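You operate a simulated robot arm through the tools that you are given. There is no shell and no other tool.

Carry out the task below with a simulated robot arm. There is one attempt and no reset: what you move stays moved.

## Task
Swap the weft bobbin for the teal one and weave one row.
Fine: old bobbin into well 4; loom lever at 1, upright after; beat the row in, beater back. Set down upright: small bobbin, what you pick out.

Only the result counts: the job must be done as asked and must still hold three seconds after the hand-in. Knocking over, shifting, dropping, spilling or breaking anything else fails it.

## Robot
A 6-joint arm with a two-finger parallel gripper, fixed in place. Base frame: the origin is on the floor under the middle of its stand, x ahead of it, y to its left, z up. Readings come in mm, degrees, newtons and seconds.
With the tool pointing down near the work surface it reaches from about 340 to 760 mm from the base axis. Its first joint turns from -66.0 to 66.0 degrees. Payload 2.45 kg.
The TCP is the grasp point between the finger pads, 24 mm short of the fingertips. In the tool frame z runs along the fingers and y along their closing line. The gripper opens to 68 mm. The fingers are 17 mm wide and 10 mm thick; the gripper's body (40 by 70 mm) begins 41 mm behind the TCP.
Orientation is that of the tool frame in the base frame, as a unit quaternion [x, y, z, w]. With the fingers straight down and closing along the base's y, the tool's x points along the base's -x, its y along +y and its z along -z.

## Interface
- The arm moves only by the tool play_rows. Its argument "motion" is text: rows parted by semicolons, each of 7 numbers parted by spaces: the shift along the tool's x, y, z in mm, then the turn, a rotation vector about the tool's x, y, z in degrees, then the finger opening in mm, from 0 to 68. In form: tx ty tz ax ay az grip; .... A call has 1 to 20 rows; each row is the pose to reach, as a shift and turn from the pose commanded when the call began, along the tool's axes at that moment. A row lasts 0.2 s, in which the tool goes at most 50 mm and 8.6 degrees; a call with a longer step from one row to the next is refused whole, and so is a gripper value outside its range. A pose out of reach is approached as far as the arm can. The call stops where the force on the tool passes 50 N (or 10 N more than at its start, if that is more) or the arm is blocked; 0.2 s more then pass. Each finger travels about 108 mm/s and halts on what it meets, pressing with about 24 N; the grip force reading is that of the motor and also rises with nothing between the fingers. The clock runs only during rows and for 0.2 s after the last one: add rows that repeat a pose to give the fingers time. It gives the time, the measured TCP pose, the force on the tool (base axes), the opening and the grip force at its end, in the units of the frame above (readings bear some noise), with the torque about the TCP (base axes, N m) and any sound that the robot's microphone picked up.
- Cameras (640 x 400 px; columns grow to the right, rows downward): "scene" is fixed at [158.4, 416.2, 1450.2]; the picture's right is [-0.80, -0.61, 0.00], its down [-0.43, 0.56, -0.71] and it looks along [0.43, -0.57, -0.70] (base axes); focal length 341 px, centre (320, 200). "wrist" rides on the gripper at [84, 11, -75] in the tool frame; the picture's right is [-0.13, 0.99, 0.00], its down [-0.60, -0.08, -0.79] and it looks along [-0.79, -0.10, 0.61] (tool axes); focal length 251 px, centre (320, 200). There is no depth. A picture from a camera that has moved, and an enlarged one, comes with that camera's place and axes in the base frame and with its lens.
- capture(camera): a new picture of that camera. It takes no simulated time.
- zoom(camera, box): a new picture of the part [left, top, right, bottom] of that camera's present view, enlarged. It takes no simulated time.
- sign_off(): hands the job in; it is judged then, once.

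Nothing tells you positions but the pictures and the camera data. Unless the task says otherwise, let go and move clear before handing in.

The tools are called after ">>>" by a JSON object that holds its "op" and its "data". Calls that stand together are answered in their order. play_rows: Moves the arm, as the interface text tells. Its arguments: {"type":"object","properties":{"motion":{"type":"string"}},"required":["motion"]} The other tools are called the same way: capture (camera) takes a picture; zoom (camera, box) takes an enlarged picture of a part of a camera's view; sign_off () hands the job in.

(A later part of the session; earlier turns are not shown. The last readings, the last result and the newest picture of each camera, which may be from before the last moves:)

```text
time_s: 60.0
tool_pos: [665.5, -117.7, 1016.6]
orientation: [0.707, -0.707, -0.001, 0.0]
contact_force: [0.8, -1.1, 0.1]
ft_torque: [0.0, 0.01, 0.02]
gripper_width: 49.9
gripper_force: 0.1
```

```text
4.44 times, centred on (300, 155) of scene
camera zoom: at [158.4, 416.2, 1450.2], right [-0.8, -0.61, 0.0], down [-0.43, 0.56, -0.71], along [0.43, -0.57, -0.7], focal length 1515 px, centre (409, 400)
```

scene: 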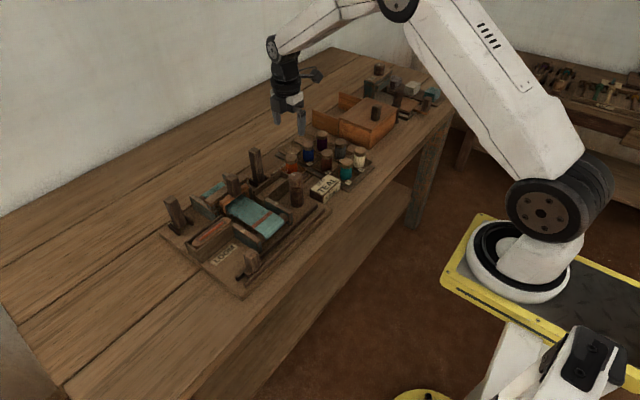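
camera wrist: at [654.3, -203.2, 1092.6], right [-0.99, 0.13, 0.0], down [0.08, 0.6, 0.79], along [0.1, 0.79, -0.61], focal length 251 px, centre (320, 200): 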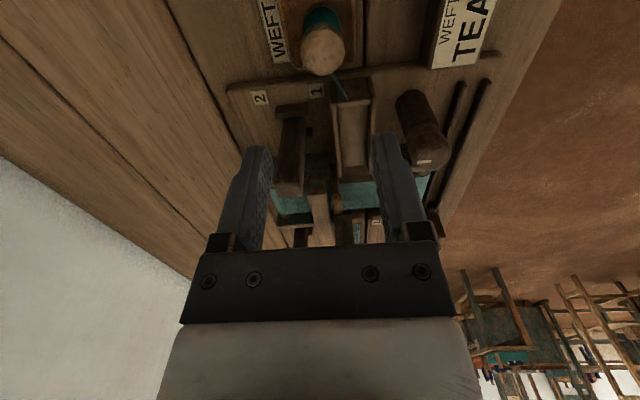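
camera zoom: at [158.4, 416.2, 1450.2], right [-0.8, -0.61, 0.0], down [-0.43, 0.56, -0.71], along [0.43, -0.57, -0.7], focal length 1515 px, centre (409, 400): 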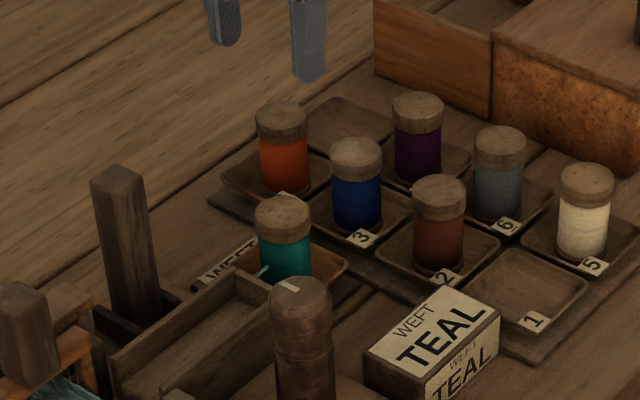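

The swap is done: teal upright on the WEFT seat (thread and shuttle yarn turned teal), orange upright in well 4. Now I turn the gripper back and go above the 1/2 lever.

>>> {"op": "play_rows", "data": {"motion": "-7.5 -3.6 0 0 0 7.5 50; -14.5 -7.2 0 0 0 15 50; -21.7 -10.8 0 0 0 22.5 50; -29 -14.3 0 0 0 30 50; -36.2 -17.9 0 0 0 37.5 50; -43.5 -21.5 0 0 0 45 50; -50.7 -25 0 0 0 52.5 50; -58 -28.6 0 0 0 60 50; -65.2 -32.2 0 0 0 67.5 50; -72.5 -35.8 0 0 0 75 50; -79.7 -39.4 0 0 0 82.5 50; -87 -43 0 0 0 90 50; -87 -43 0 0 0 90 50"}}

>>> {"op": "capture", "data": {"camera": "wrist"}}

>>> {"op": "zoom", "data": {"camera": "scene", "box": [150, 120, 330, 250]}}

>>> {"op": "zoom", "data": {"camera": "wrist", "box": [220, 0, 480, 160]}}

```text
time_s: 62.8
tool_pos: [704.1, -31.8, 1017.8]
orientation: [0.001, 1.0, 0.0, 0.0]
contact_force: [-0.5, -0.4, 0.0]
ft_torque: [0.02, 0.0, -0.03]
gripper_width: 50.2
gripper_force: 0.1
```

```text
taken
camera wrist: at [621.0, -21.5, 1094.5], right [0.13, 0.99, 0.0], down [0.6, -0.08, 0.79], along [0.79, -0.1, -0.61], focal length 251 px, centre (320, 200)
```

wrist: 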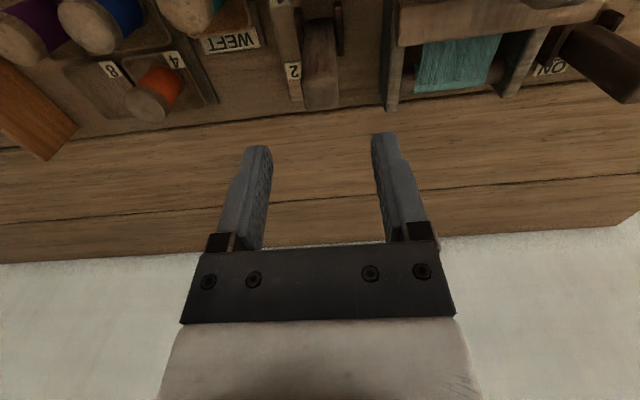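

```text
3.08 times, centred on (240, 185) of scene
camera zoom: at [158.4, 416.2, 1450.2], right [-0.8, -0.61, 0.0], down [-0.43, 0.56, -0.71], along [0.43, -0.57, -0.7], focal length 1049 px, centre (566, 246)
```

zoom: 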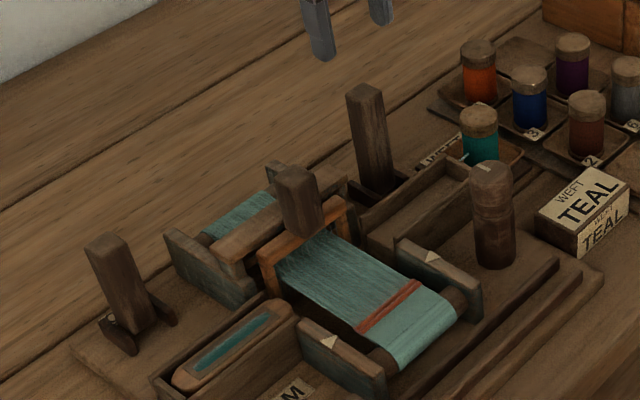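

```text
2.46 times, centred on (350, 80) of wrist
camera zoom: at [621.0, -21.5, 1094.5], right [0.13, 0.99, 0.0], down [0.6, -0.08, 0.79], along [0.79, -0.1, -0.61], focal length 619 px, centre (246, 495)
```

zoom: 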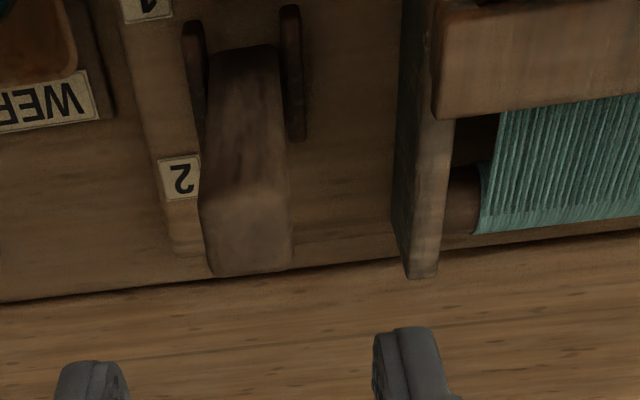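

The shuttle yarn is teal now. The lever top is centred under the gripper at (706, −32); descending to grip it near the top.

>>> {"op": "play_rows", "data": {"motion": "0 0 25 0 0 0 44; 0 0 50 0 0 0 44; 0 0 70 0 0 0 44; 0 0 82 0 0 0 44; 0 0 88 0 0 0 44; 0 0 88 0 0 0 44"}}

>>> {"op": "capture", "data": {"camera": "wrist"}}

>>> {"op": "zoom", "data": {"camera": "scene", "box": [220, 120, 320, 200]}}

```text
time_s: 64.2
tool_pos: [706.9, -32.0, 929.1]
orientation: [0.001, 1.0, 0.0, 0.0]
contact_force: [-0.8, 0.3, -0.2]
ft_torque: [-0.02, 0.0, 0.01]
gripper_width: 44.1
gripper_force: 0.0
```

```text
taken
camera wrist: at [622.5, -20.3, 1005.8], right [0.13, 0.99, 0.0], down [0.6, -0.08, 0.79], along [0.79, -0.1, -0.61], focal length 251 px, centre (320, 200)
```

wrist: 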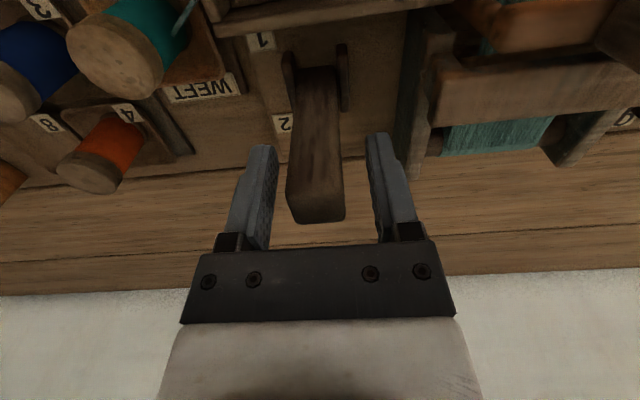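

```text
5.00 times, centred on (270, 160) of scene
camera zoom: at [158.4, 416.2, 1450.2], right [-0.8, -0.61, 0.0], down [-0.43, 0.56, -0.71], along [0.43, -0.57, -0.7], focal length 1704 px, centre (570, 400)
```

zoom: 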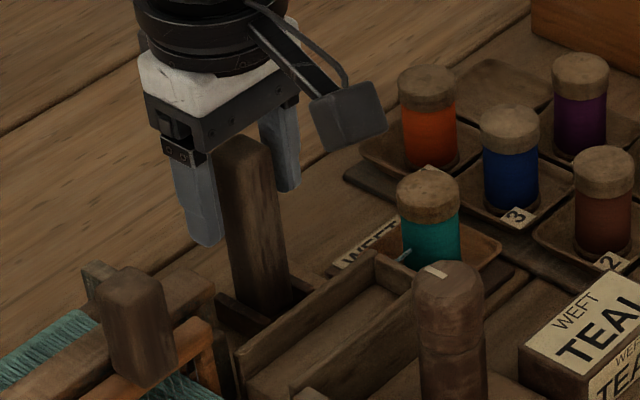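

Lever is between the fingers. Closing.

>>> {"op": "play_rows", "data": {"motion": "0 0 0 0 0 0 34; 0 0 0 0 0 0 20; 0 0 0 0 0 0 10; 0 0 0 0 0 0 10; 0 0 0 0 0 0 10"}}

>>> {"op": "zoom", "data": {"camera": "wrist", "box": [200, 20, 440, 260]}}

```text
time_s: 65.4
tool_pos: [706.4, -31.4, 929.5]
orientation: [0.0, 1.0, 0.0, 0.0]
contact_force: [0.8, -10.4, -1.5]
ft_torque: [0.66, -0.11, -0.03]
gripper_width: 24.4
gripper_force: 40.0
```

```text
1.67 times, centred on (320, 140) of wrist
camera zoom: at [622.4, -21.2, 1005.9], right [0.13, 0.99, 0.0], down [0.6, -0.08, 0.79], along [0.79, -0.1, -0.61], focal length 419 px, centre (320, 300)
```

zoom: 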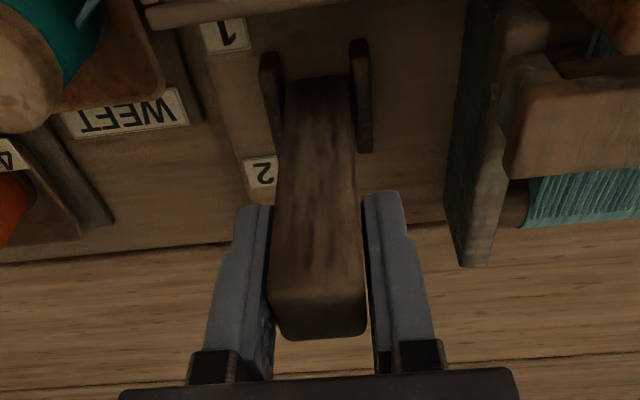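

The lever pushes the tool 10 N sideways, so I'm ~1 mm off-centre in y. Adjusting.

>>> {"op": "play_rows", "data": {"motion": "0 -0.7 0 0 0 0 10; 0 -1 0 0 0 0 10; 0 -1 0 0 0 0 10"}}

```text
time_s: 66.2
tool_pos: [706.0, -32.4, 930.3]
orientation: [-0.001, 1.0, 0.0, 0.001]
contact_force: [10.9, 3.1, -10.6]
ft_torque: [-0.68, -0.93, -0.01]
gripper_width: 24.5
gripper_force: 40.2
```

Gripped. I'll now ease the lever toward −x (toward tag 1) in small arc steps without tilting the tool, watching force.

>>> {"op": "play_rows", "data": {"motion": "2 0 0 0 0 0 10; 4 0 0.1 0 0 0 10; 6.5 0 0.3 0 0 0 10; 9 0 0.5 0 0 0 10; 9 0 0.5 0 0 0 10"}}

>>> {"op": "zoom", "data": {"camera": "wrist", "box": [200, 20, 440, 260]}}

>>> {"op": "zoom", "data": {"camera": "scene", "box": [170, 120, 320, 240]}}

```text
time_s: 67.4
tool_pos: [697.3, -31.7, 931.5]
orientation: [-0.001, 1.0, 0.001, 0.002]
contact_force: [13.7, 16.4, -3.4]
ft_torque: [-0.72, -1.1, 0.0]
gripper_width: 24.7
gripper_force: 40.1
```

```text
1.67 times, centred on (320, 140) of wrist
camera zoom: at [613.4, -21.5, 1006.2], right [0.13, 0.99, 0.0], down [0.6, -0.08, 0.79], along [0.79, -0.1, -0.61], focal length 419 px, centre (320, 300)
```

zoom: 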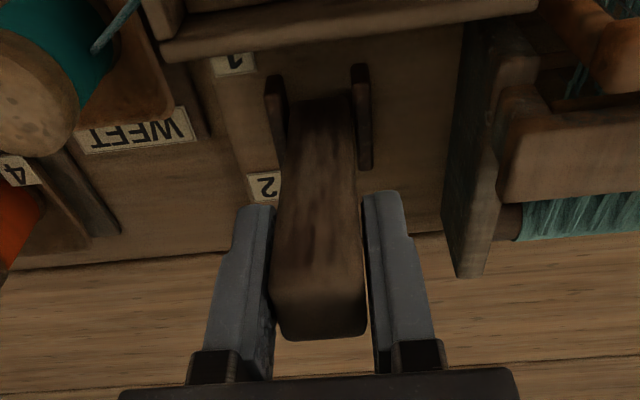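

```text
3.33 times, centred on (245, 180) of scene
camera zoom: at [158.8, 416.7, 1450.0], right [-0.8, -0.61, 0.0], down [-0.43, 0.56, -0.71], along [0.43, -0.57, -0.7], focal length 1136 px, centre (570, 267)
```

zoom: 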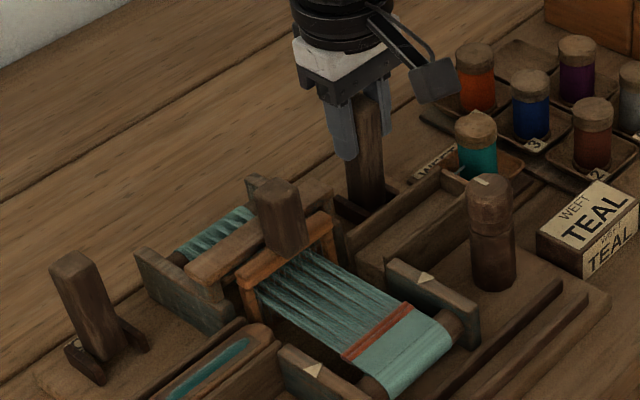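

The shed is opening (warp threads separating), so this is the right lever. Continuing to pull toward 1 with slight y relief.

>>> {"op": "play_rows", "data": {"motion": "3 0.5 0.2 0 0 0 10; 6 0.7 0.6 0 0 0 10; 9 0.7 1.2 0 0 0 10; 12 0.7 1.8 0 0 0 10; 12 0.7 1.8 0 0 0 10"}}

>>> {"op": "zoom", "data": {"camera": "wrist", "box": [200, 20, 440, 260]}}

>>> {"op": "zoom", "data": {"camera": "scene", "box": [170, 120, 320, 240]}}

```text
time_s: 68.6
tool_pos: [686.7, -32.5, 929.5]
orientation: [0.0, 1.0, 0.0, 0.002]
contact_force: [10.4, 16.6, 11.6]
ft_torque: [0.56, -1.13, 0.12]
gripper_width: 24.3
gripper_force: 40.0
```

```text
1.67 times, centred on (320, 140) of wrist
camera zoom: at [602.1, -21.4, 1004.3], right [0.13, 0.99, 0.0], down [0.6, -0.08, 0.8], along [0.79, -0.1, -0.61], focal length 419 px, centre (320, 300)
```

zoom: 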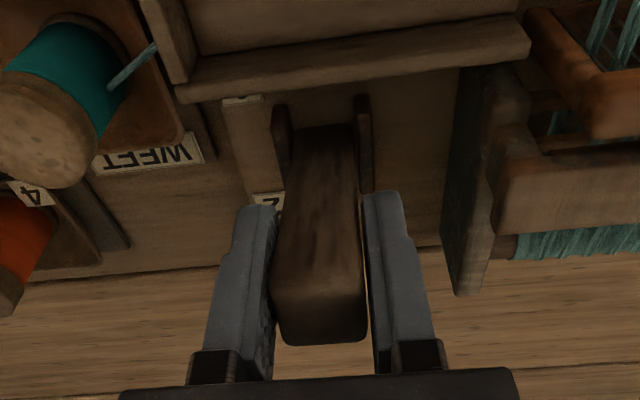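

```text
3.33 times, centred on (245, 180) of scene
camera zoom: at [158.3, 416.6, 1450.0], right [-0.8, -0.61, 0.0], down [-0.43, 0.56, -0.71], along [0.43, -0.57, -0.7], focal length 1136 px, centre (570, 267)
```

zoom: 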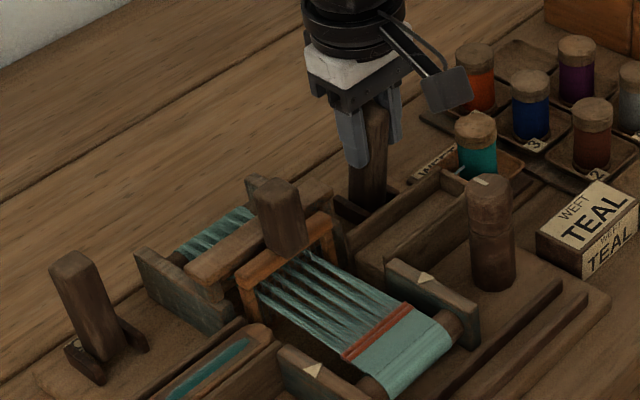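

>>> {"op": "play_rows", "data": {"motion": "3 0.4 0 0 0 0 10; 6 0.5 0.2 0 0 0 10; 9 0.5 0.6 0 0 0 10; 9 0.5 0.6 0 0 0 10"}}

>>> {"op": "zoom", "data": {"camera": "scene", "box": [170, 120, 320, 240]}}

```text
time_s: 69.6
tool_pos: [675.3, -31.7, 926.9]
orientation: [0.0, 1.0, 0.0, 0.001]
contact_force: [12.5, 5.9, 1.0]
ft_torque: [0.44, -1.13, 0.17]
gripper_width: 24.4
gripper_force: 40.1
```

```text
3.33 times, centred on (245, 180) of scene
camera zoom: at [158.7, 416.3, 1450.1], right [-0.8, -0.61, 0.0], down [-0.43, 0.56, -0.71], along [0.43, -0.57, -0.7], focal length 1136 px, centre (570, 267)
```

zoom: 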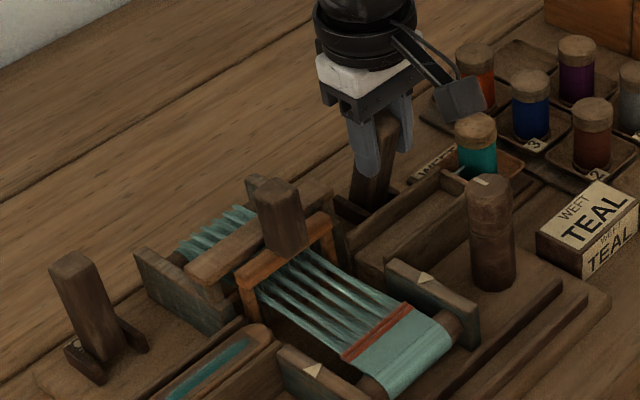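

>>> {"op": "play_rows", "data": {"motion": "3 0 0.6 0 0 0 10; 6 0 1.5 0 0 0 10; 9 0 2.5 0 0 0 10; 9 0 2.5 0 0 0 10"}}

>>> {"op": "zoom", "data": {"camera": "scene", "box": [170, 120, 320, 240]}}

>>> {"op": "zoom", "data": {"camera": "wrist", "box": [200, 20, 440, 260]}}

```text
time_s: 70.6
tool_pos: [666.7, -31.9, 922.8]
orientation: [0.0, 1.0, 0.0, 0.002]
contact_force: [24.7, 11.7, -12.5]
ft_torque: [-0.43, -0.49, -0.11]
gripper_width: 24.4
gripper_force: 40.1
```

```text
3.33 times, centred on (245, 180) of scene
camera zoom: at [159.3, 416.5, 1450.0], right [-0.8, -0.61, 0.0], down [-0.43, 0.56, -0.71], along [0.43, -0.57, -0.7], focal length 1136 px, centre (570, 267)
```

zoom: 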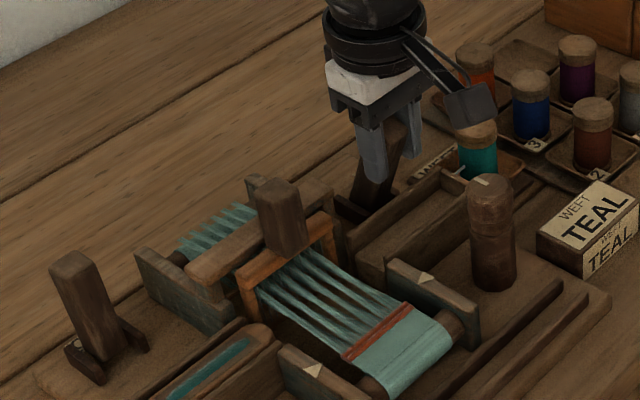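

```text
1.67 times, centred on (320, 140) of wrist
camera zoom: at [583.1, -21.4, 999.5], right [0.13, 0.99, 0.0], down [0.6, -0.08, 0.8], along [0.79, -0.1, -0.61], focal length 419 px, centre (320, 300)
```

zoom: 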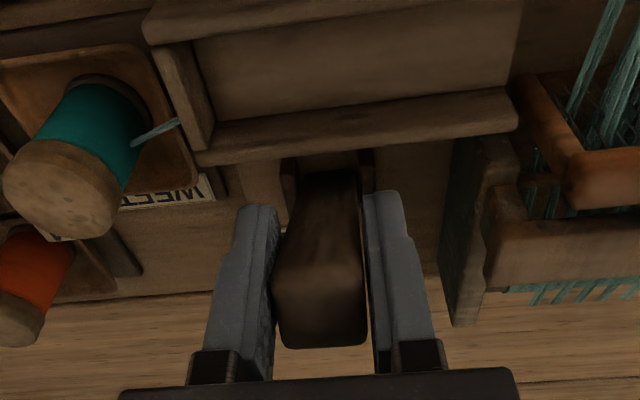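

The shed is wide and the force is rising; a few more millimetres to find the stop.

>>> {"op": "play_rows", "data": {"motion": "2 0 0.5 0 0 0 10; 4 0 1.2 0 0 0 10; 6 0 2.2 0 0 0 10; 6 0 2.2 0 0 0 10"}}

>>> {"op": "zoom", "data": {"camera": "scene", "box": [170, 120, 320, 240]}}

```text
time_s: 71.6
tool_pos: [664.3, -31.9, 923.9]
orientation: [-0.001, 1.0, -0.001, 0.006]
contact_force: [31.2, 7.0, -0.5]
ft_torque: [0.24, 0.4, 0.1]
gripper_width: 24.2
gripper_force: 40.3
```

```text
3.33 times, centred on (245, 180) of scene
camera zoom: at [159.2, 416.4, 1450.0], right [-0.8, -0.61, 0.0], down [-0.43, 0.56, -0.71], along [0.43, -0.57, -0.7], focal length 1136 px, centre (570, 267)
```

zoom: 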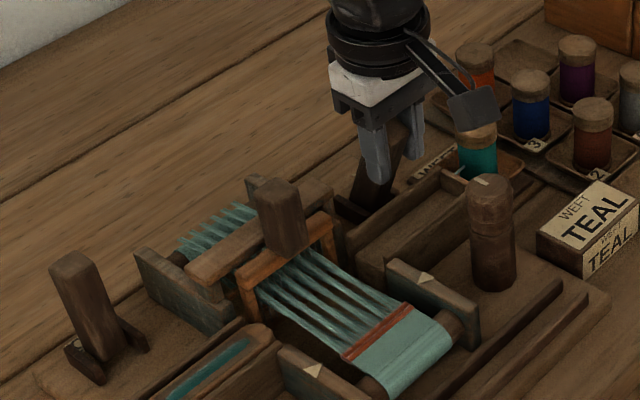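

The lever is against its stop (~24° toward 1). Relieving the push and opening the fingers to see whether it stays.

>>> {"op": "play_rows", "data": {"motion": "-2 0 -1 0 0 0 10; -3 0 -1.5 0 0 0 10; -3 0 -1.5 0 0 0 28; -3 0 -1.5 0 0 0 40; -3 0 -1.5 0 0 0 44; -3 0 -1.5 0 0 0 44"}}

>>> {"op": "zoom", "data": {"camera": "scene", "box": [170, 120, 320, 240]}}

>>> {"op": "zoom", "data": {"camera": "wrist", "box": [200, 20, 440, 260]}}

```text
time_s: 73.0
tool_pos: [663.3, -31.5, 922.6]
orientation: [0.0, 1.0, 0.0, 0.0]
contact_force: [0.7, 0.7, 0.1]
ft_torque: [-0.06, 0.0, 0.0]
gripper_width: 44.0
gripper_force: 0.0
```

```text
3.33 times, centred on (245, 180) of scene
camera zoom: at [158.4, 416.2, 1450.2], right [-0.8, -0.61, 0.0], down [-0.43, 0.56, -0.71], along [0.43, -0.57, -0.7], focal length 1136 px, centre (570, 267)
```

zoom: 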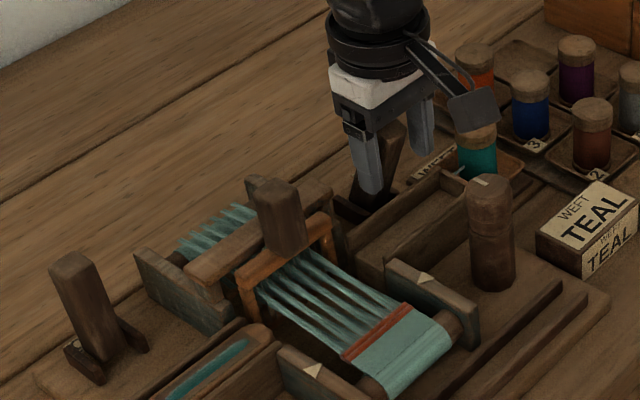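

```text
1.67 times, centred on (320, 140) of wrist
camera zoom: at [578.7, -20.9, 999.0], right [0.13, 0.99, 0.0], down [0.6, -0.08, 0.79], along [0.79, -0.1, -0.61], focal length 419 px, centre (320, 300)
```

zoom: 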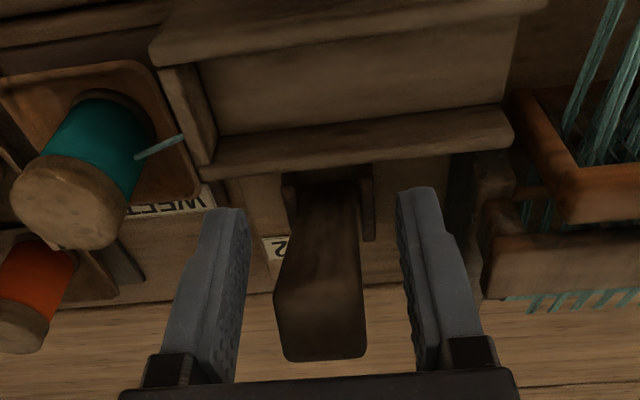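

The lever holds at position 1 with the shed open. Rising clear, then going to inspect the front slider on its rail.

>>> {"op": "play_rows", "data": {"motion": "0 0 -30 0 0 0 46; 0 0 -70 0 0 0 46; 0 0 -110 0 0 0 50; 0 0 -150 0 0 0 50; 30 35 -150 0 0 0 50; 60 75 -150 0 0 0 50; 95 110 -150 0 0 0 50; 130 145 -150 0 0 0 50; 165 180 -150 0 0 0 50; 180 200 -150 0 0 0 50; 180 200 -150 0 0 0 50"}}

>>> {"op": "capture", "data": {"camera": "wrist"}}

>>> {"op": "capture", "data": {"camera": "scene"}}

>>> {"op": "zoom", "data": {"camera": "wrist", "box": [200, 0, 440, 150]}}

>>> {"op": "zoom", "data": {"camera": "scene", "box": [180, 200, 330, 300]}}

```text
time_s: 75.4
tool_pos: [481.1, 168.1, 1074.8]
orientation: [0.0, 1.0, 0.001, 0.0]
contact_force: [0.1, -0.1, -0.4]
ft_torque: [-0.02, -0.01, 0.0]
gripper_width: 50.2
gripper_force: 0.2
```

```text
taken
camera wrist: at [397.5, 178.2, 1149.4], right [0.13, 0.99, 0.0], down [0.6, -0.08, 0.79], along [0.79, -0.1, -0.61], focal length 251 px, centre (320, 200)
```

wrist: 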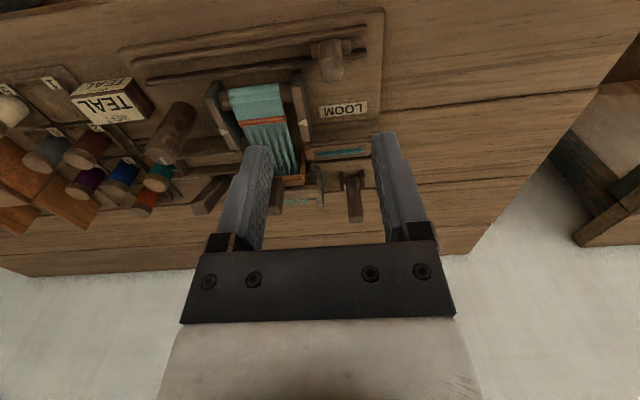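

```text
taken
```

scene: 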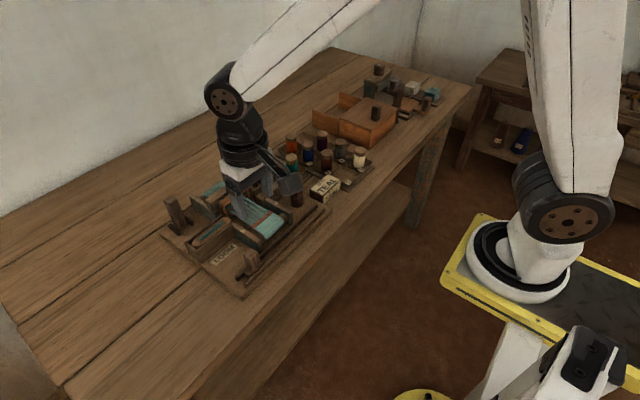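

```text
2.67 times, centred on (320, 75) of wrist
camera zoom: at [397.5, 178.2, 1149.4], right [0.13, 0.99, 0.0], down [0.6, -0.08, 0.79], along [0.79, -0.1, -0.61], focal length 670 px, centre (320, 533)
```

zoom: 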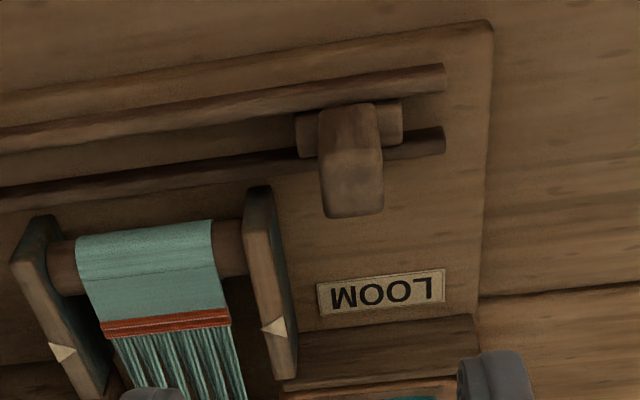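

```text
4.00 times, centred on (255, 250) of scene
camera zoom: at [158.3, 416.2, 1450.2], right [-0.8, -0.61, 0.0], down [-0.43, 0.56, -0.71], along [0.43, -0.57, -0.7], focal length 1363 px, centre (580, 0)
```

zoom: 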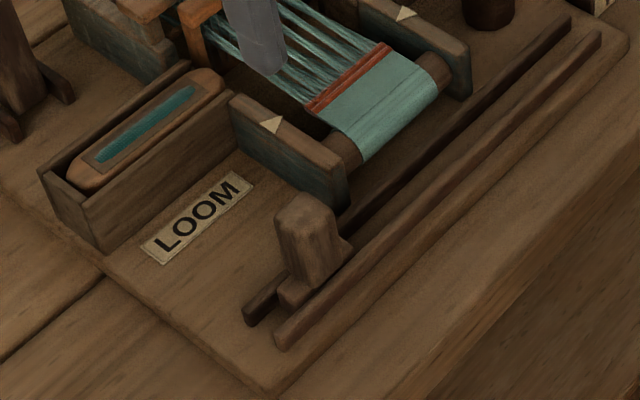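

The carriage knob sits at about (520, 173, top ≈890) on the front rail. I need the clearance between its path and the breast-beam side plates, so zooming there.

>>> {"op": "zoom", "data": {"camera": "wrist", "box": [270, 30, 370, 120]}}

>>> {"op": "zoom", "data": {"camera": "scene", "box": [230, 220, 290, 280]}}

>>> {"op": "zoom", "data": {"camera": "wrist", "box": [110, 20, 310, 150]}}

>>> {"op": "zoom", "data": {"camera": "scene", "box": [260, 180, 340, 240]}}

```text
4.44 times, centred on (320, 75) of wrist
camera zoom: at [397.5, 178.2, 1149.4], right [0.13, 0.99, 0.0], down [0.6, -0.08, 0.79], along [0.79, -0.1, -0.61], focal length 1118 px, centre (320, 756)
```

zoom: 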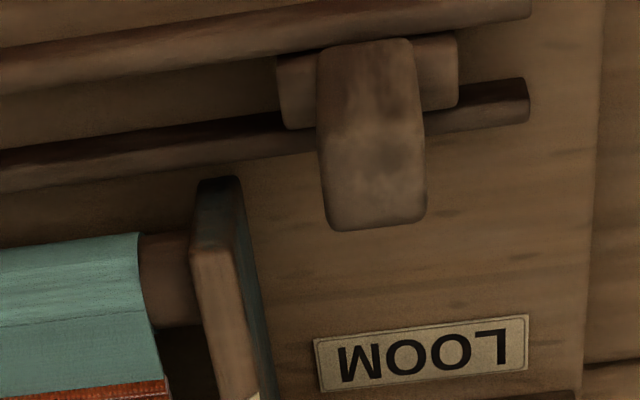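

```text
6.67 times, centred on (260, 250) of scene
camera zoom: at [158.3, 416.2, 1450.2], right [-0.8, -0.61, 0.0], down [-0.43, 0.56, -0.71], along [0.43, -0.57, -0.7], focal length 2272 px, centre (720, -133)
```

zoom: 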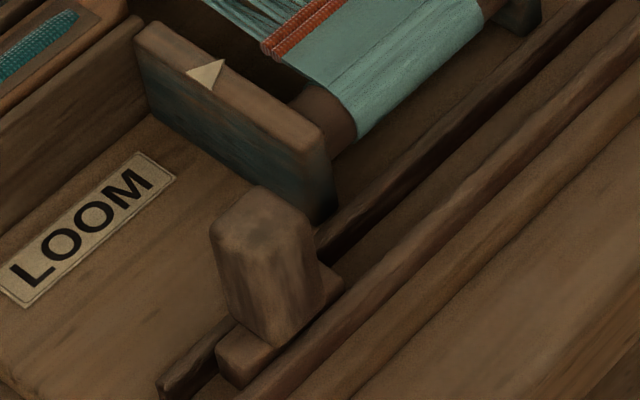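

```text
3.08 times, centred on (210, 85) of wrist
camera zoom: at [397.5, 178.2, 1149.4], right [0.13, 0.99, 0.0], down [0.6, -0.08, 0.79], along [0.79, -0.1, -0.61], focal length 774 px, centre (658, 554)
```

zoom: 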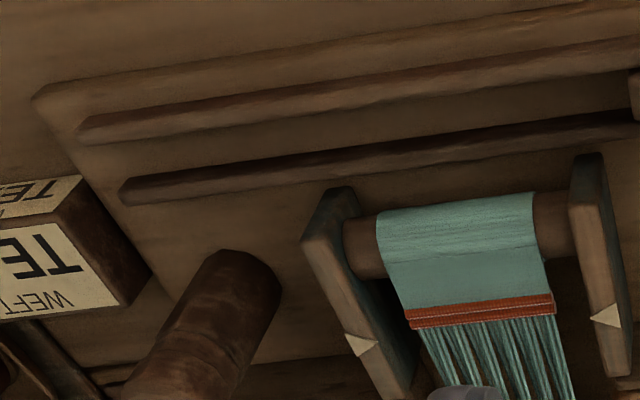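

```text
6.67 times, centred on (300, 210) of scene
camera zoom: at [158.3, 416.2, 1450.2], right [-0.8, -0.61, 0.0], down [-0.43, 0.56, -0.71], along [0.43, -0.57, -0.7], focal length 2272 px, centre (453, 133)
```

zoom: 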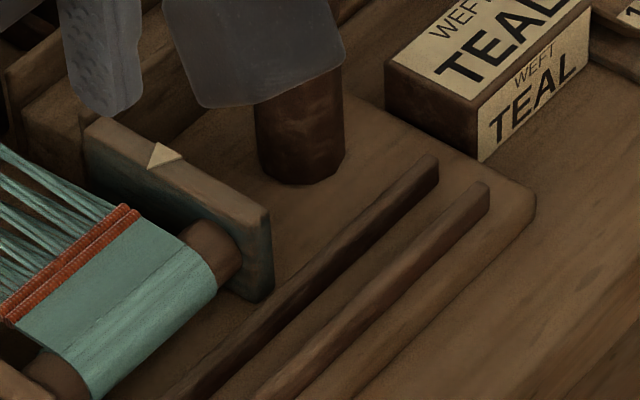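

The knob top is about (517, 173, 895); plates begin at x≈534, so gripping at x≈515 with fingers along y is clear. Descending onto the carriage knob.

>>> {"op": "play_rows", "data": {"motion": "-15 2 40 0 0 0 48; -34 5 80 0 0 0 48; -34 5 120 0 0 0 48; -34 5 150 0 0 0 48; -34 5 170 0 0 0 48; -34 5 170 0 0 0 48"}}

>>> {"op": "capture", "data": {"camera": "wrist"}}

>>> {"op": "zoom", "data": {"camera": "scene", "box": [210, 200, 300, 280]}}

```text
time_s: 76.8
tool_pos: [516.5, 172.4, 903.5]
orientation: [0.0, 1.0, 0.0, 0.0]
contact_force: [-0.8, 0.4, 0.3]
ft_torque: [0.0, -0.01, 0.02]
gripper_width: 48.1
gripper_force: 0.0
```

```text
taken
camera wrist: at [433.0, 183.6, 979.7], right [0.13, 0.99, 0.0], down [0.6, -0.08, 0.79], along [0.79, -0.1, -0.61], focal length 251 px, centre (320, 200)
```

wrist: 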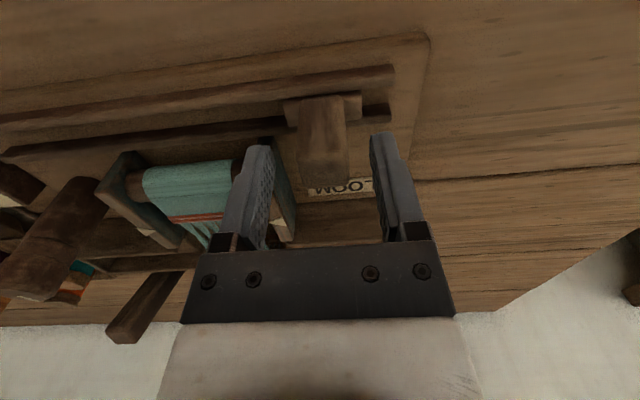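

```text
5.00 times, centred on (255, 240) of scene
camera zoom: at [158.4, 416.2, 1450.2], right [-0.8, -0.61, 0.0], down [-0.43, 0.56, -0.71], along [0.43, -0.57, -0.7], focal length 1704 px, centre (645, 0)
```

zoom: 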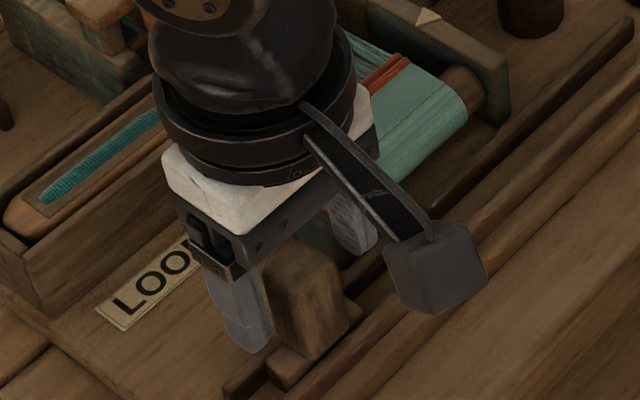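

Fingers are lined up either side of the knob. Lowering another ~22 mm and closing.

>>> {"op": "play_rows", "data": {"motion": "0 0 8 0 0 0 48; 0 0 16 0 0 0 48; 0 0 22 0 0 0 48; 0 0 22 0 0 0 48"}}

>>> {"op": "zoom", "data": {"camera": "wrist", "box": [200, 20, 440, 260]}}

>>> {"op": "zoom", "data": {"camera": "scene", "box": [210, 200, 300, 280]}}

```text
time_s: 77.8
tool_pos: [516.8, 172.6, 883.0]
orientation: [0.0, 1.0, 0.001, 0.0]
contact_force: [-0.5, -0.4, -0.5]
ft_torque: [-0.03, -0.01, -0.01]
gripper_width: 48.1
gripper_force: 0.1
```

```text
1.67 times, centred on (320, 140) of wrist
camera zoom: at [433.0, 183.7, 958.6], right [0.13, 0.99, 0.0], down [0.6, -0.08, 0.79], along [0.79, -0.1, -0.61], focal length 419 px, centre (320, 300)
```

zoom: 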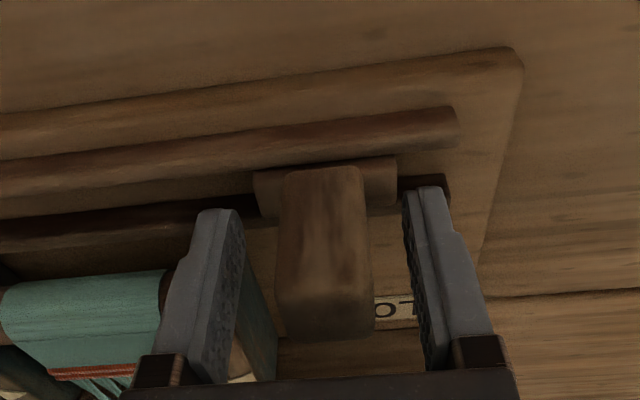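

```text
5.00 times, centred on (255, 240) of scene
camera zoom: at [158.4, 416.2, 1450.2], right [-0.8, -0.61, 0.0], down [-0.43, 0.56, -0.71], along [0.43, -0.57, -0.7], focal length 1704 px, centre (645, 0)
```

zoom: 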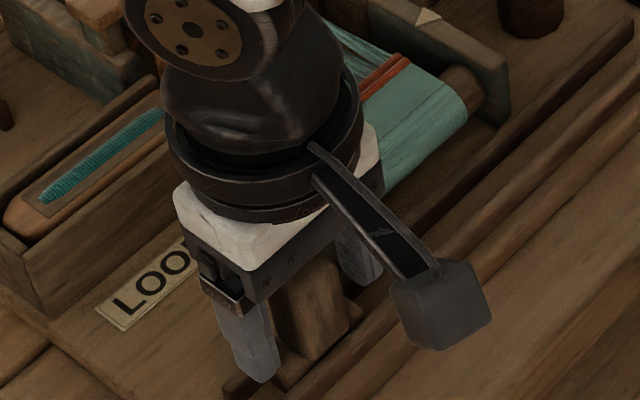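

>>> {"op": "play_rows", "data": {"motion": "0 0 0 0 0 0 38; 0 0 0 0 0 0 26; 0 0 0 0 0 0 12; 0 0 0 0 0 0 12; 0 0 0 0 0 0 12"}}

>>> {"op": "zoom", "data": {"camera": "wrist", "box": [200, 20, 440, 260]}}

```text
time_s: 79.0
tool_pos: [516.1, 173.2, 882.6]
orientation: [0.0, 1.0, -0.001, 0.0]
contact_force: [-0.6, 2.0, -0.9]
ft_torque: [-0.42, -0.12, -0.07]
gripper_width: 24.2
gripper_force: 40.3
```

```text
1.67 times, centred on (320, 140) of wrist
camera zoom: at [433.0, 183.7, 958.7], right [0.13, 0.99, 0.0], down [0.6, -0.08, 0.79], along [0.79, -0.1, -0.61], focal length 419 px, centre (320, 300)
```

zoom: 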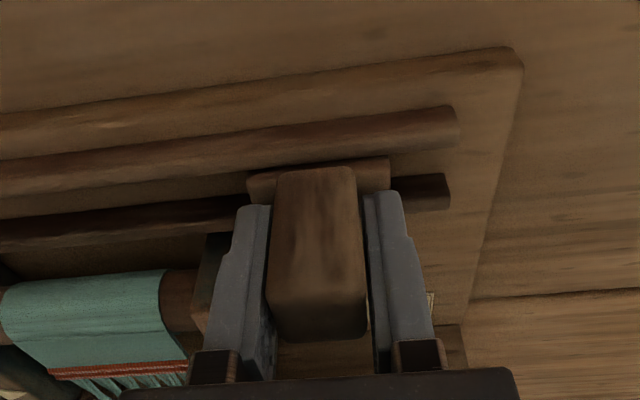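

Knob gripped. Sliding it 12 mm toward −y to see whether the shuttle follows.

>>> {"op": "play_rows", "data": {"motion": "0 -3 0 0 0 0 12; 0 -6 0 0 0 0 12; 0 -9 0 0 0 0 12; 0 -12 0 0 0 0 12; 0 -12 0 0 0 0 12"}}

>>> {"op": "zoom", "data": {"camera": "scene", "box": [170, 180, 320, 290]}}

```text
time_s: 80.2
tool_pos: [516.0, 160.3, 884.1]
orientation: [0.0, 1.0, 0.0, 0.001]
contact_force: [-5.4, -0.9, 21.8]
ft_torque: [-0.63, 0.89, -0.07]
gripper_width: 24.6
gripper_force: 39.9
```

```text
3.64 times, centred on (245, 235) of scene
camera zoom: at [157.9, 416.1, 1450.3], right [-0.8, -0.61, 0.0], down [-0.43, 0.56, -0.71], along [0.43, -0.57, -0.7], focal length 1240 px, centre (593, 73)
```

zoom: 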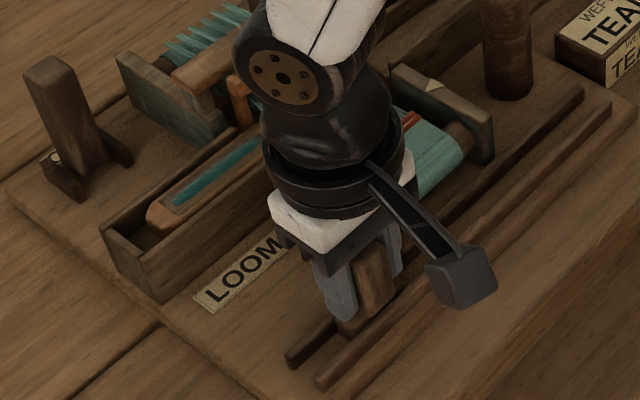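

The shuttle moves with the carriage — this is the throw. Relieving the vertical push a bit and continuing toward −y.

>>> {"op": "play_rows", "data": {"motion": "0 -4 -1 0 0 0 12; 0 -9 -1.2 0 0 0 12; 0 -15 -1.2 0 0 0 12; 0 -21 -1.2 0 0 0 12; 0 -27 -1.2 0 0 0 12; 0 -33 -1.2 0 0 0 12; 0 -33 -1.2 0 0 0 12"}}

>>> {"op": "zoom", "data": {"camera": "scene", "box": [170, 180, 320, 290]}}

```text
time_s: 81.8
tool_pos: [517.0, 128.0, 884.0]
orientation: [0.0, 1.0, 0.0, 0.001]
contact_force: [4.5, -0.6, 13.2]
ft_torque: [-0.59, -0.09, 0.0]
gripper_width: 24.3
gripper_force: 40.8
```

```text
3.64 times, centred on (245, 235) of scene
camera zoom: at [158.2, 416.1, 1450.2], right [-0.8, -0.61, 0.0], down [-0.43, 0.56, -0.71], along [0.43, -0.57, -0.7], focal length 1240 px, centre (593, 73)
```

zoom: 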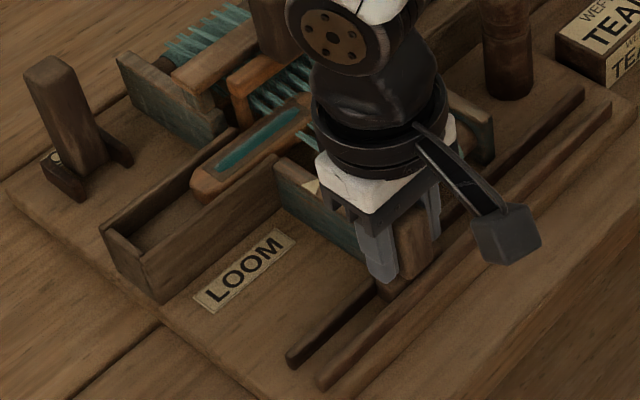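

The shuttle is entering the shed. Continuing across.

>>> {"op": "play_rows", "data": {"motion": "0 -5 -0.6 0 0 0 12; 0 -11 -0.6 0 0 0 12; 0 -18 -0.6 0 0 0 12; 0 -25 -0.6 0 0 0 12; 0 -32 -0.6 0 0 0 12; 0 -39 -0.6 0 0 0 12; 0 -46 -0.6 0 0 0 12; 0 -53 -0.6 0 0 0 12; 0 -60 -0.6 0 0 0 12; 0 -60 -0.6 0 0 0 12"}}

>>> {"op": "zoom", "data": {"camera": "scene", "box": [170, 150, 350, 290]}}

>>> {"op": "capture", "data": {"camera": "wrist"}}

```text
time_s: 84.0
tool_pos: [517.4, 68.3, 882.8]
orientation: [0.0, 1.0, 0.0, -0.001]
contact_force: [4.5, 0.2, -6.7]
ft_torque: [0.62, 0.74, 0.06]
gripper_width: 24.3
gripper_force: 40.1
```

```text
2.86 times, centred on (260, 220) of scene
camera zoom: at [158.6, 416.2, 1450.2], right [-0.8, -0.61, 0.0], down [-0.43, 0.56, -0.71], along [0.43, -0.57, -0.7], focal length 974 px, centre (491, 143)
```

zoom: 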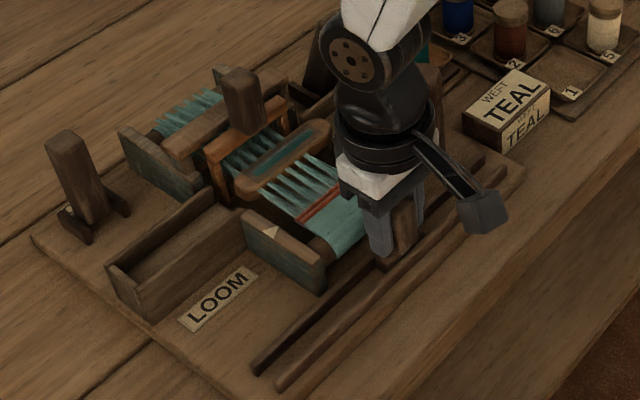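

```text
taken
camera wrist: at [433.1, 78.6, 958.6], right [0.13, 0.99, 0.0], down [0.6, -0.08, 0.79], along [0.79, -0.1, -0.61], focal length 251 px, centre (320, 200)
```

wrist: 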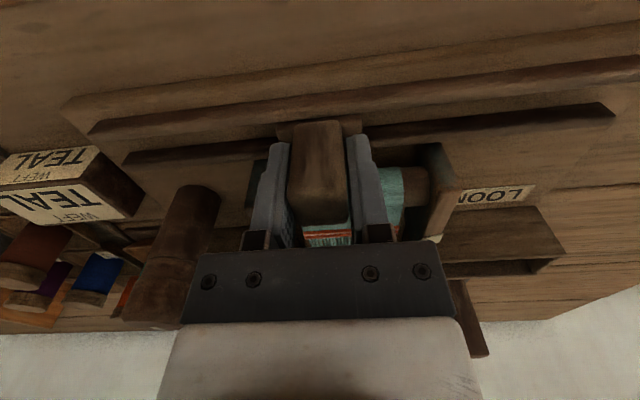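

>>> {"op": "play_rows", "data": {"motion": "0 -5 0.2 0 0 0 12; 0 -11 0.2 0 0 0 12; 0 -18 0.2 0 0 0 12; 0 -25 0.2 0 0 0 12; 0 -32 0.2 0 0 0 12; 0 -39 0.2 0 0 0 12; 0 -46 0.2 0 0 0 12; 0 -53 0.2 0 0 0 12; 0 -60 0.2 0 0 0 12; 0 -66 0.2 0 0 0 12; 0 -66 0.2 0 0 0 12"}}

>>> {"op": "zoom", "data": {"camera": "scene", "box": [170, 150, 350, 290]}}

>>> {"op": "capture", "data": {"camera": "wrist"}}

```text
time_s: 86.4
tool_pos: [516.5, 1.2, 882.8]
orientation: [0.001, 1.0, 0.0, 0.0]
contact_force: [-2.9, 0.7, -11.5]
ft_torque: [0.59, 0.77, 0.11]
gripper_width: 24.4
gripper_force: 40.3
```

```text
2.86 times, centred on (260, 220) of scene
camera zoom: at [158.5, 416.1, 1450.2], right [-0.8, -0.61, 0.0], down [-0.43, 0.56, -0.71], along [0.43, -0.57, -0.7], focal length 974 px, centre (491, 143)
```

zoom: 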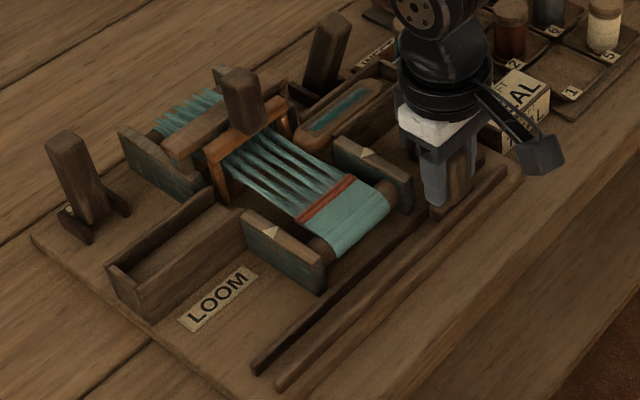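

```text
taken
camera wrist: at [433.1, 12.7, 958.6], right [0.13, 0.99, 0.0], down [0.6, -0.08, 0.79], along [0.79, -0.1, -0.61], focal length 251 px, centre (320, 200)
```

wrist: 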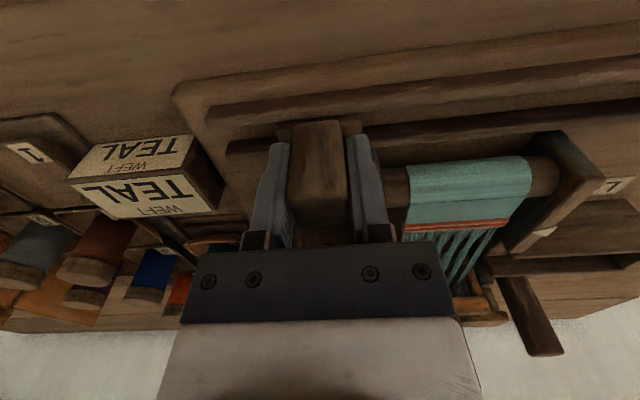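

The shuttle is in the right-hand box; continuing gently to its end stop.

>>> {"op": "play_rows", "data": {"motion": "0 -4 -0.5 0 0 0 12; 0 -8 -0.5 0 0 0 12; 0 -12 -0.5 0 0 0 12; 0 -15 -0.5 0 0 0 12; 0 -15 -0.5 0 0 0 12"}}

>>> {"op": "zoom", "data": {"camera": "scene", "box": [220, 150, 320, 230]}}

```text
time_s: 87.6
tool_pos: [516.1, -14.0, 883.9]
orientation: [0.0, 1.0, 0.0, 0.0]
contact_force: [-14.8, -1.8, 6.3]
ft_torque: [0.57, -0.42, -0.08]
gripper_width: 24.3
gripper_force: 40.2
```

```text
5.00 times, centred on (270, 190) of scene
camera zoom: at [157.9, 416.1, 1450.3], right [-0.8, -0.61, 0.0], down [-0.43, 0.56, -0.71], along [0.43, -0.57, -0.7], focal length 1704 px, centre (570, 250)
```

zoom: 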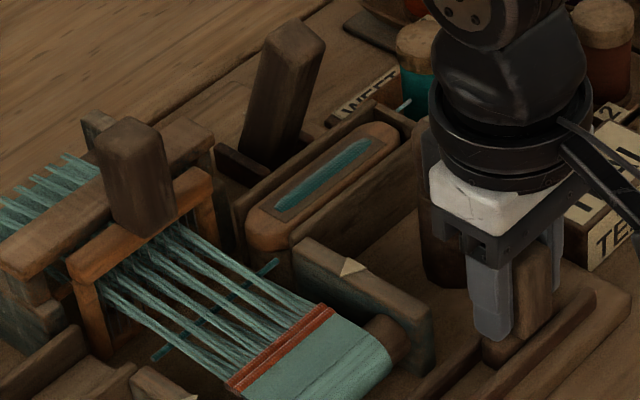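

A teal pick is now laid across the shed. Easing a few more millimetres to find the end stop.

>>> {"op": "play_rows", "data": {"motion": "0 -2 0 0 0 0 12; 0 -4 0 0 0 0 12; 0 -6 0 0 0 0 12; 0 -6 0 0 0 0 12"}}

>>> {"op": "zoom", "data": {"camera": "scene", "box": [220, 150, 320, 230]}}

```text
time_s: 88.6
tool_pos: [516.0, -16.2, 883.2]
orientation: [-0.003, 1.0, -0.001, -0.002]
contact_force: [-8.2, 40.7, -10.8]
ft_torque: [-0.68, 0.43, -0.09]
gripper_width: 24.7
gripper_force: 40.2
```

```text
5.00 times, centred on (270, 190) of scene
camera zoom: at [158.3, 417.3, 1449.9], right [-0.8, -0.61, 0.0], down [-0.43, 0.56, -0.71], along [0.43, -0.57, -0.7], focal length 1704 px, centre (570, 250)
```

zoom: 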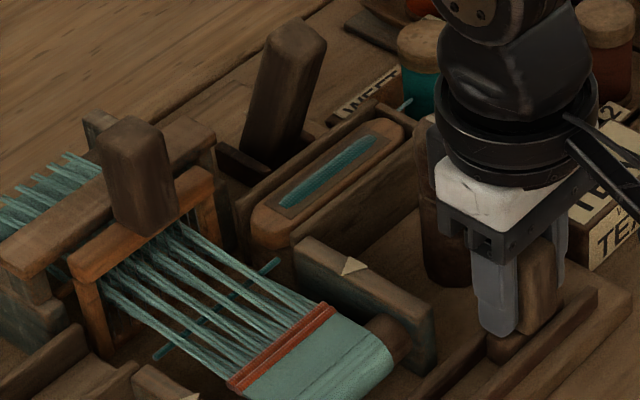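

End stop reached (y force 41 N). Relieving, opening and rising clear.

>>> {"op": "play_rows", "data": {"motion": "0 2 0 0 0 0 12; 0 3.5 0 0 0 0 12; 0 3.5 0 0 0 0 30; 0 3.5 0 0 0 0 42; 0 3.5 0 0 0 0 46; 0 3.5 0 0 0 0 46"}}

>>> {"op": "play_rows", "data": {"motion": "0 0 -10 0 0 0 46; 0 0 -40 0 0 0 46; 0 0 -80 0 0 0 46; 0 0 -120 0 0 0 46; 0 0 -150 0 0 0 46; 0 0 -150 0 0 0 46"}}

>>> {"op": "capture", "data": {"camera": "wrist"}}

>>> {"op": "zoom", "data": {"camera": "scene", "box": [160, 140, 340, 280]}}

```text
time_s: 90.0
tool_pos: [517.9, -14.6, 884.6]
orientation: [-0.001, 1.0, 0.0, 0.002]
contact_force: [-2.3, -0.9, 1.0]
ft_torque: [0.02, -0.09, -0.06]
gripper_width: 46.0
gripper_force: 0.0
```

```text
time_s: 91.4
tool_pos: [515.8, -13.2, 1033.8]
orientation: [0.0, 1.0, 0.0, 0.0]
contact_force: [-0.1, 0.2, -0.1]
ft_torque: [-0.01, 0.02, 0.0]
gripper_width: 46.0
gripper_force: 0.0
```

```text
taken
camera wrist: at [432.2, -2.8, 1108.7], right [0.13, 0.99, 0.0], down [0.6, -0.08, 0.79], along [0.79, -0.1, -0.61], focal length 251 px, centre (320, 200)
```

wrist: 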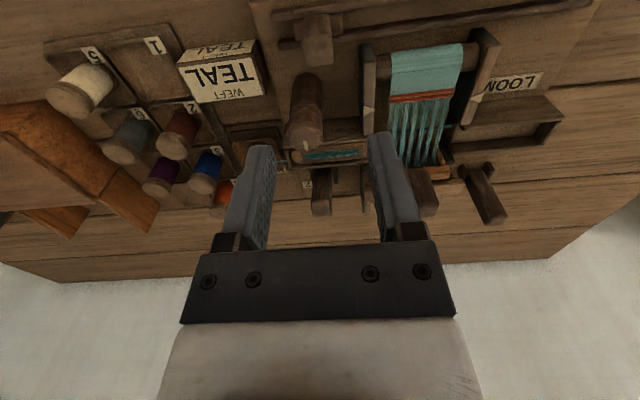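

```text
2.86 times, centred on (250, 210) of scene
camera zoom: at [158.4, 416.2, 1450.2], right [-0.8, -0.61, 0.0], down [-0.43, 0.56, -0.71], along [0.43, -0.57, -0.7], focal length 974 px, centre (520, 171)
```

zoom: 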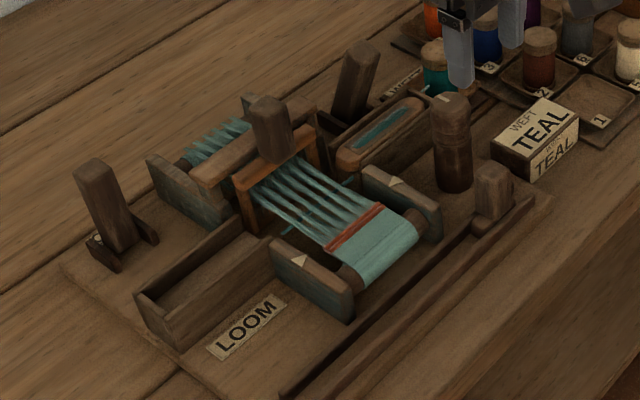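

The shuttle is home in the right box and the pick is laid. Next is the beater (orange reed frame with the knob); moving to view it from above.

>>> {"op": "play_rows", "data": {"motion": "0 0 -40 0 0 0 50; -20 20 -66 0 0 0 50; -40 45 -66 0 0 0 50; -60 70 -66 0 0 0 50; -84 90 -66 0 0 0 50; -84 90 -66 0 0 0 50"}}

>>> {"op": "capture", "data": {"camera": "wrist"}}

>>> {"op": "zoom", "data": {"camera": "wrist", "box": [220, 20, 420, 160]}}

>>> {"op": "zoom", "data": {"camera": "scene", "box": [185, 160, 275, 240]}}

```text
time_s: 92.8
tool_pos: [600.4, 75.0, 1099.0]
orientation: [0.0, 1.0, 0.001, 0.0]
contact_force: [-0.3, 0.7, 0.2]
ft_torque: [-0.04, -0.01, 0.0]
gripper_width: 50.0
gripper_force: 0.0
```

```text
taken
camera wrist: at [517.8, 85.7, 1174.3], right [0.13, 0.99, 0.0], down [0.6, -0.08, 0.79], along [0.79, -0.1, -0.61], focal length 251 px, centre (320, 200)
```

wrist: 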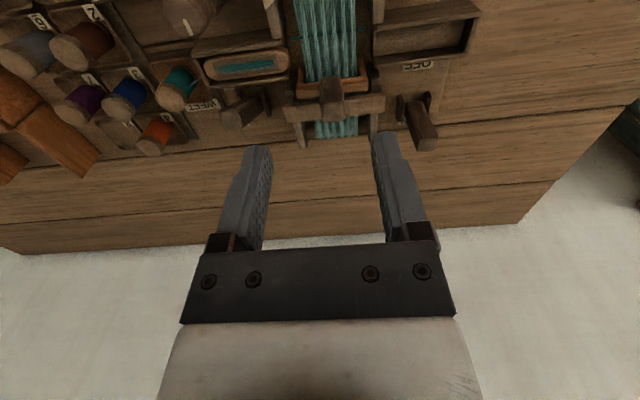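

```text
2.86 times, centred on (320, 90) of wrist
camera zoom: at [517.8, 85.7, 1174.3], right [0.13, 0.99, 0.0], down [0.6, -0.08, 0.79], along [0.79, -0.1, -0.61], focal length 718 px, centre (320, 514)
```

zoom: 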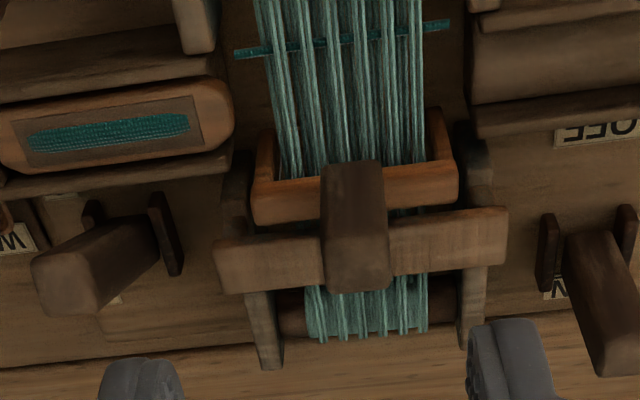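

```text
5.00 times, centred on (230, 200) of scene
camera zoom: at [158.4, 416.2, 1450.2], right [-0.8, -0.61, 0.0], down [-0.43, 0.56, -0.71], along [0.43, -0.57, -0.7], focal length 1704 px, centre (770, 200)
```

zoom: 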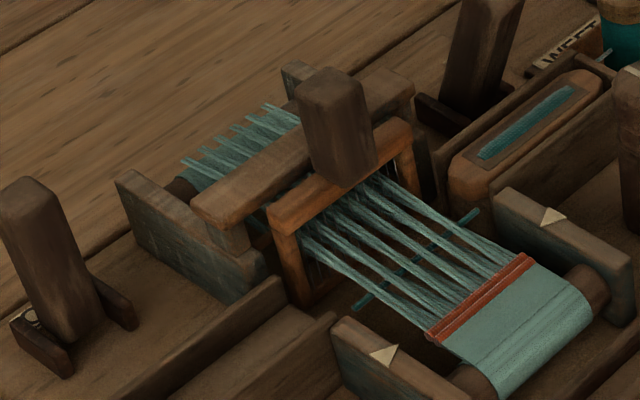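

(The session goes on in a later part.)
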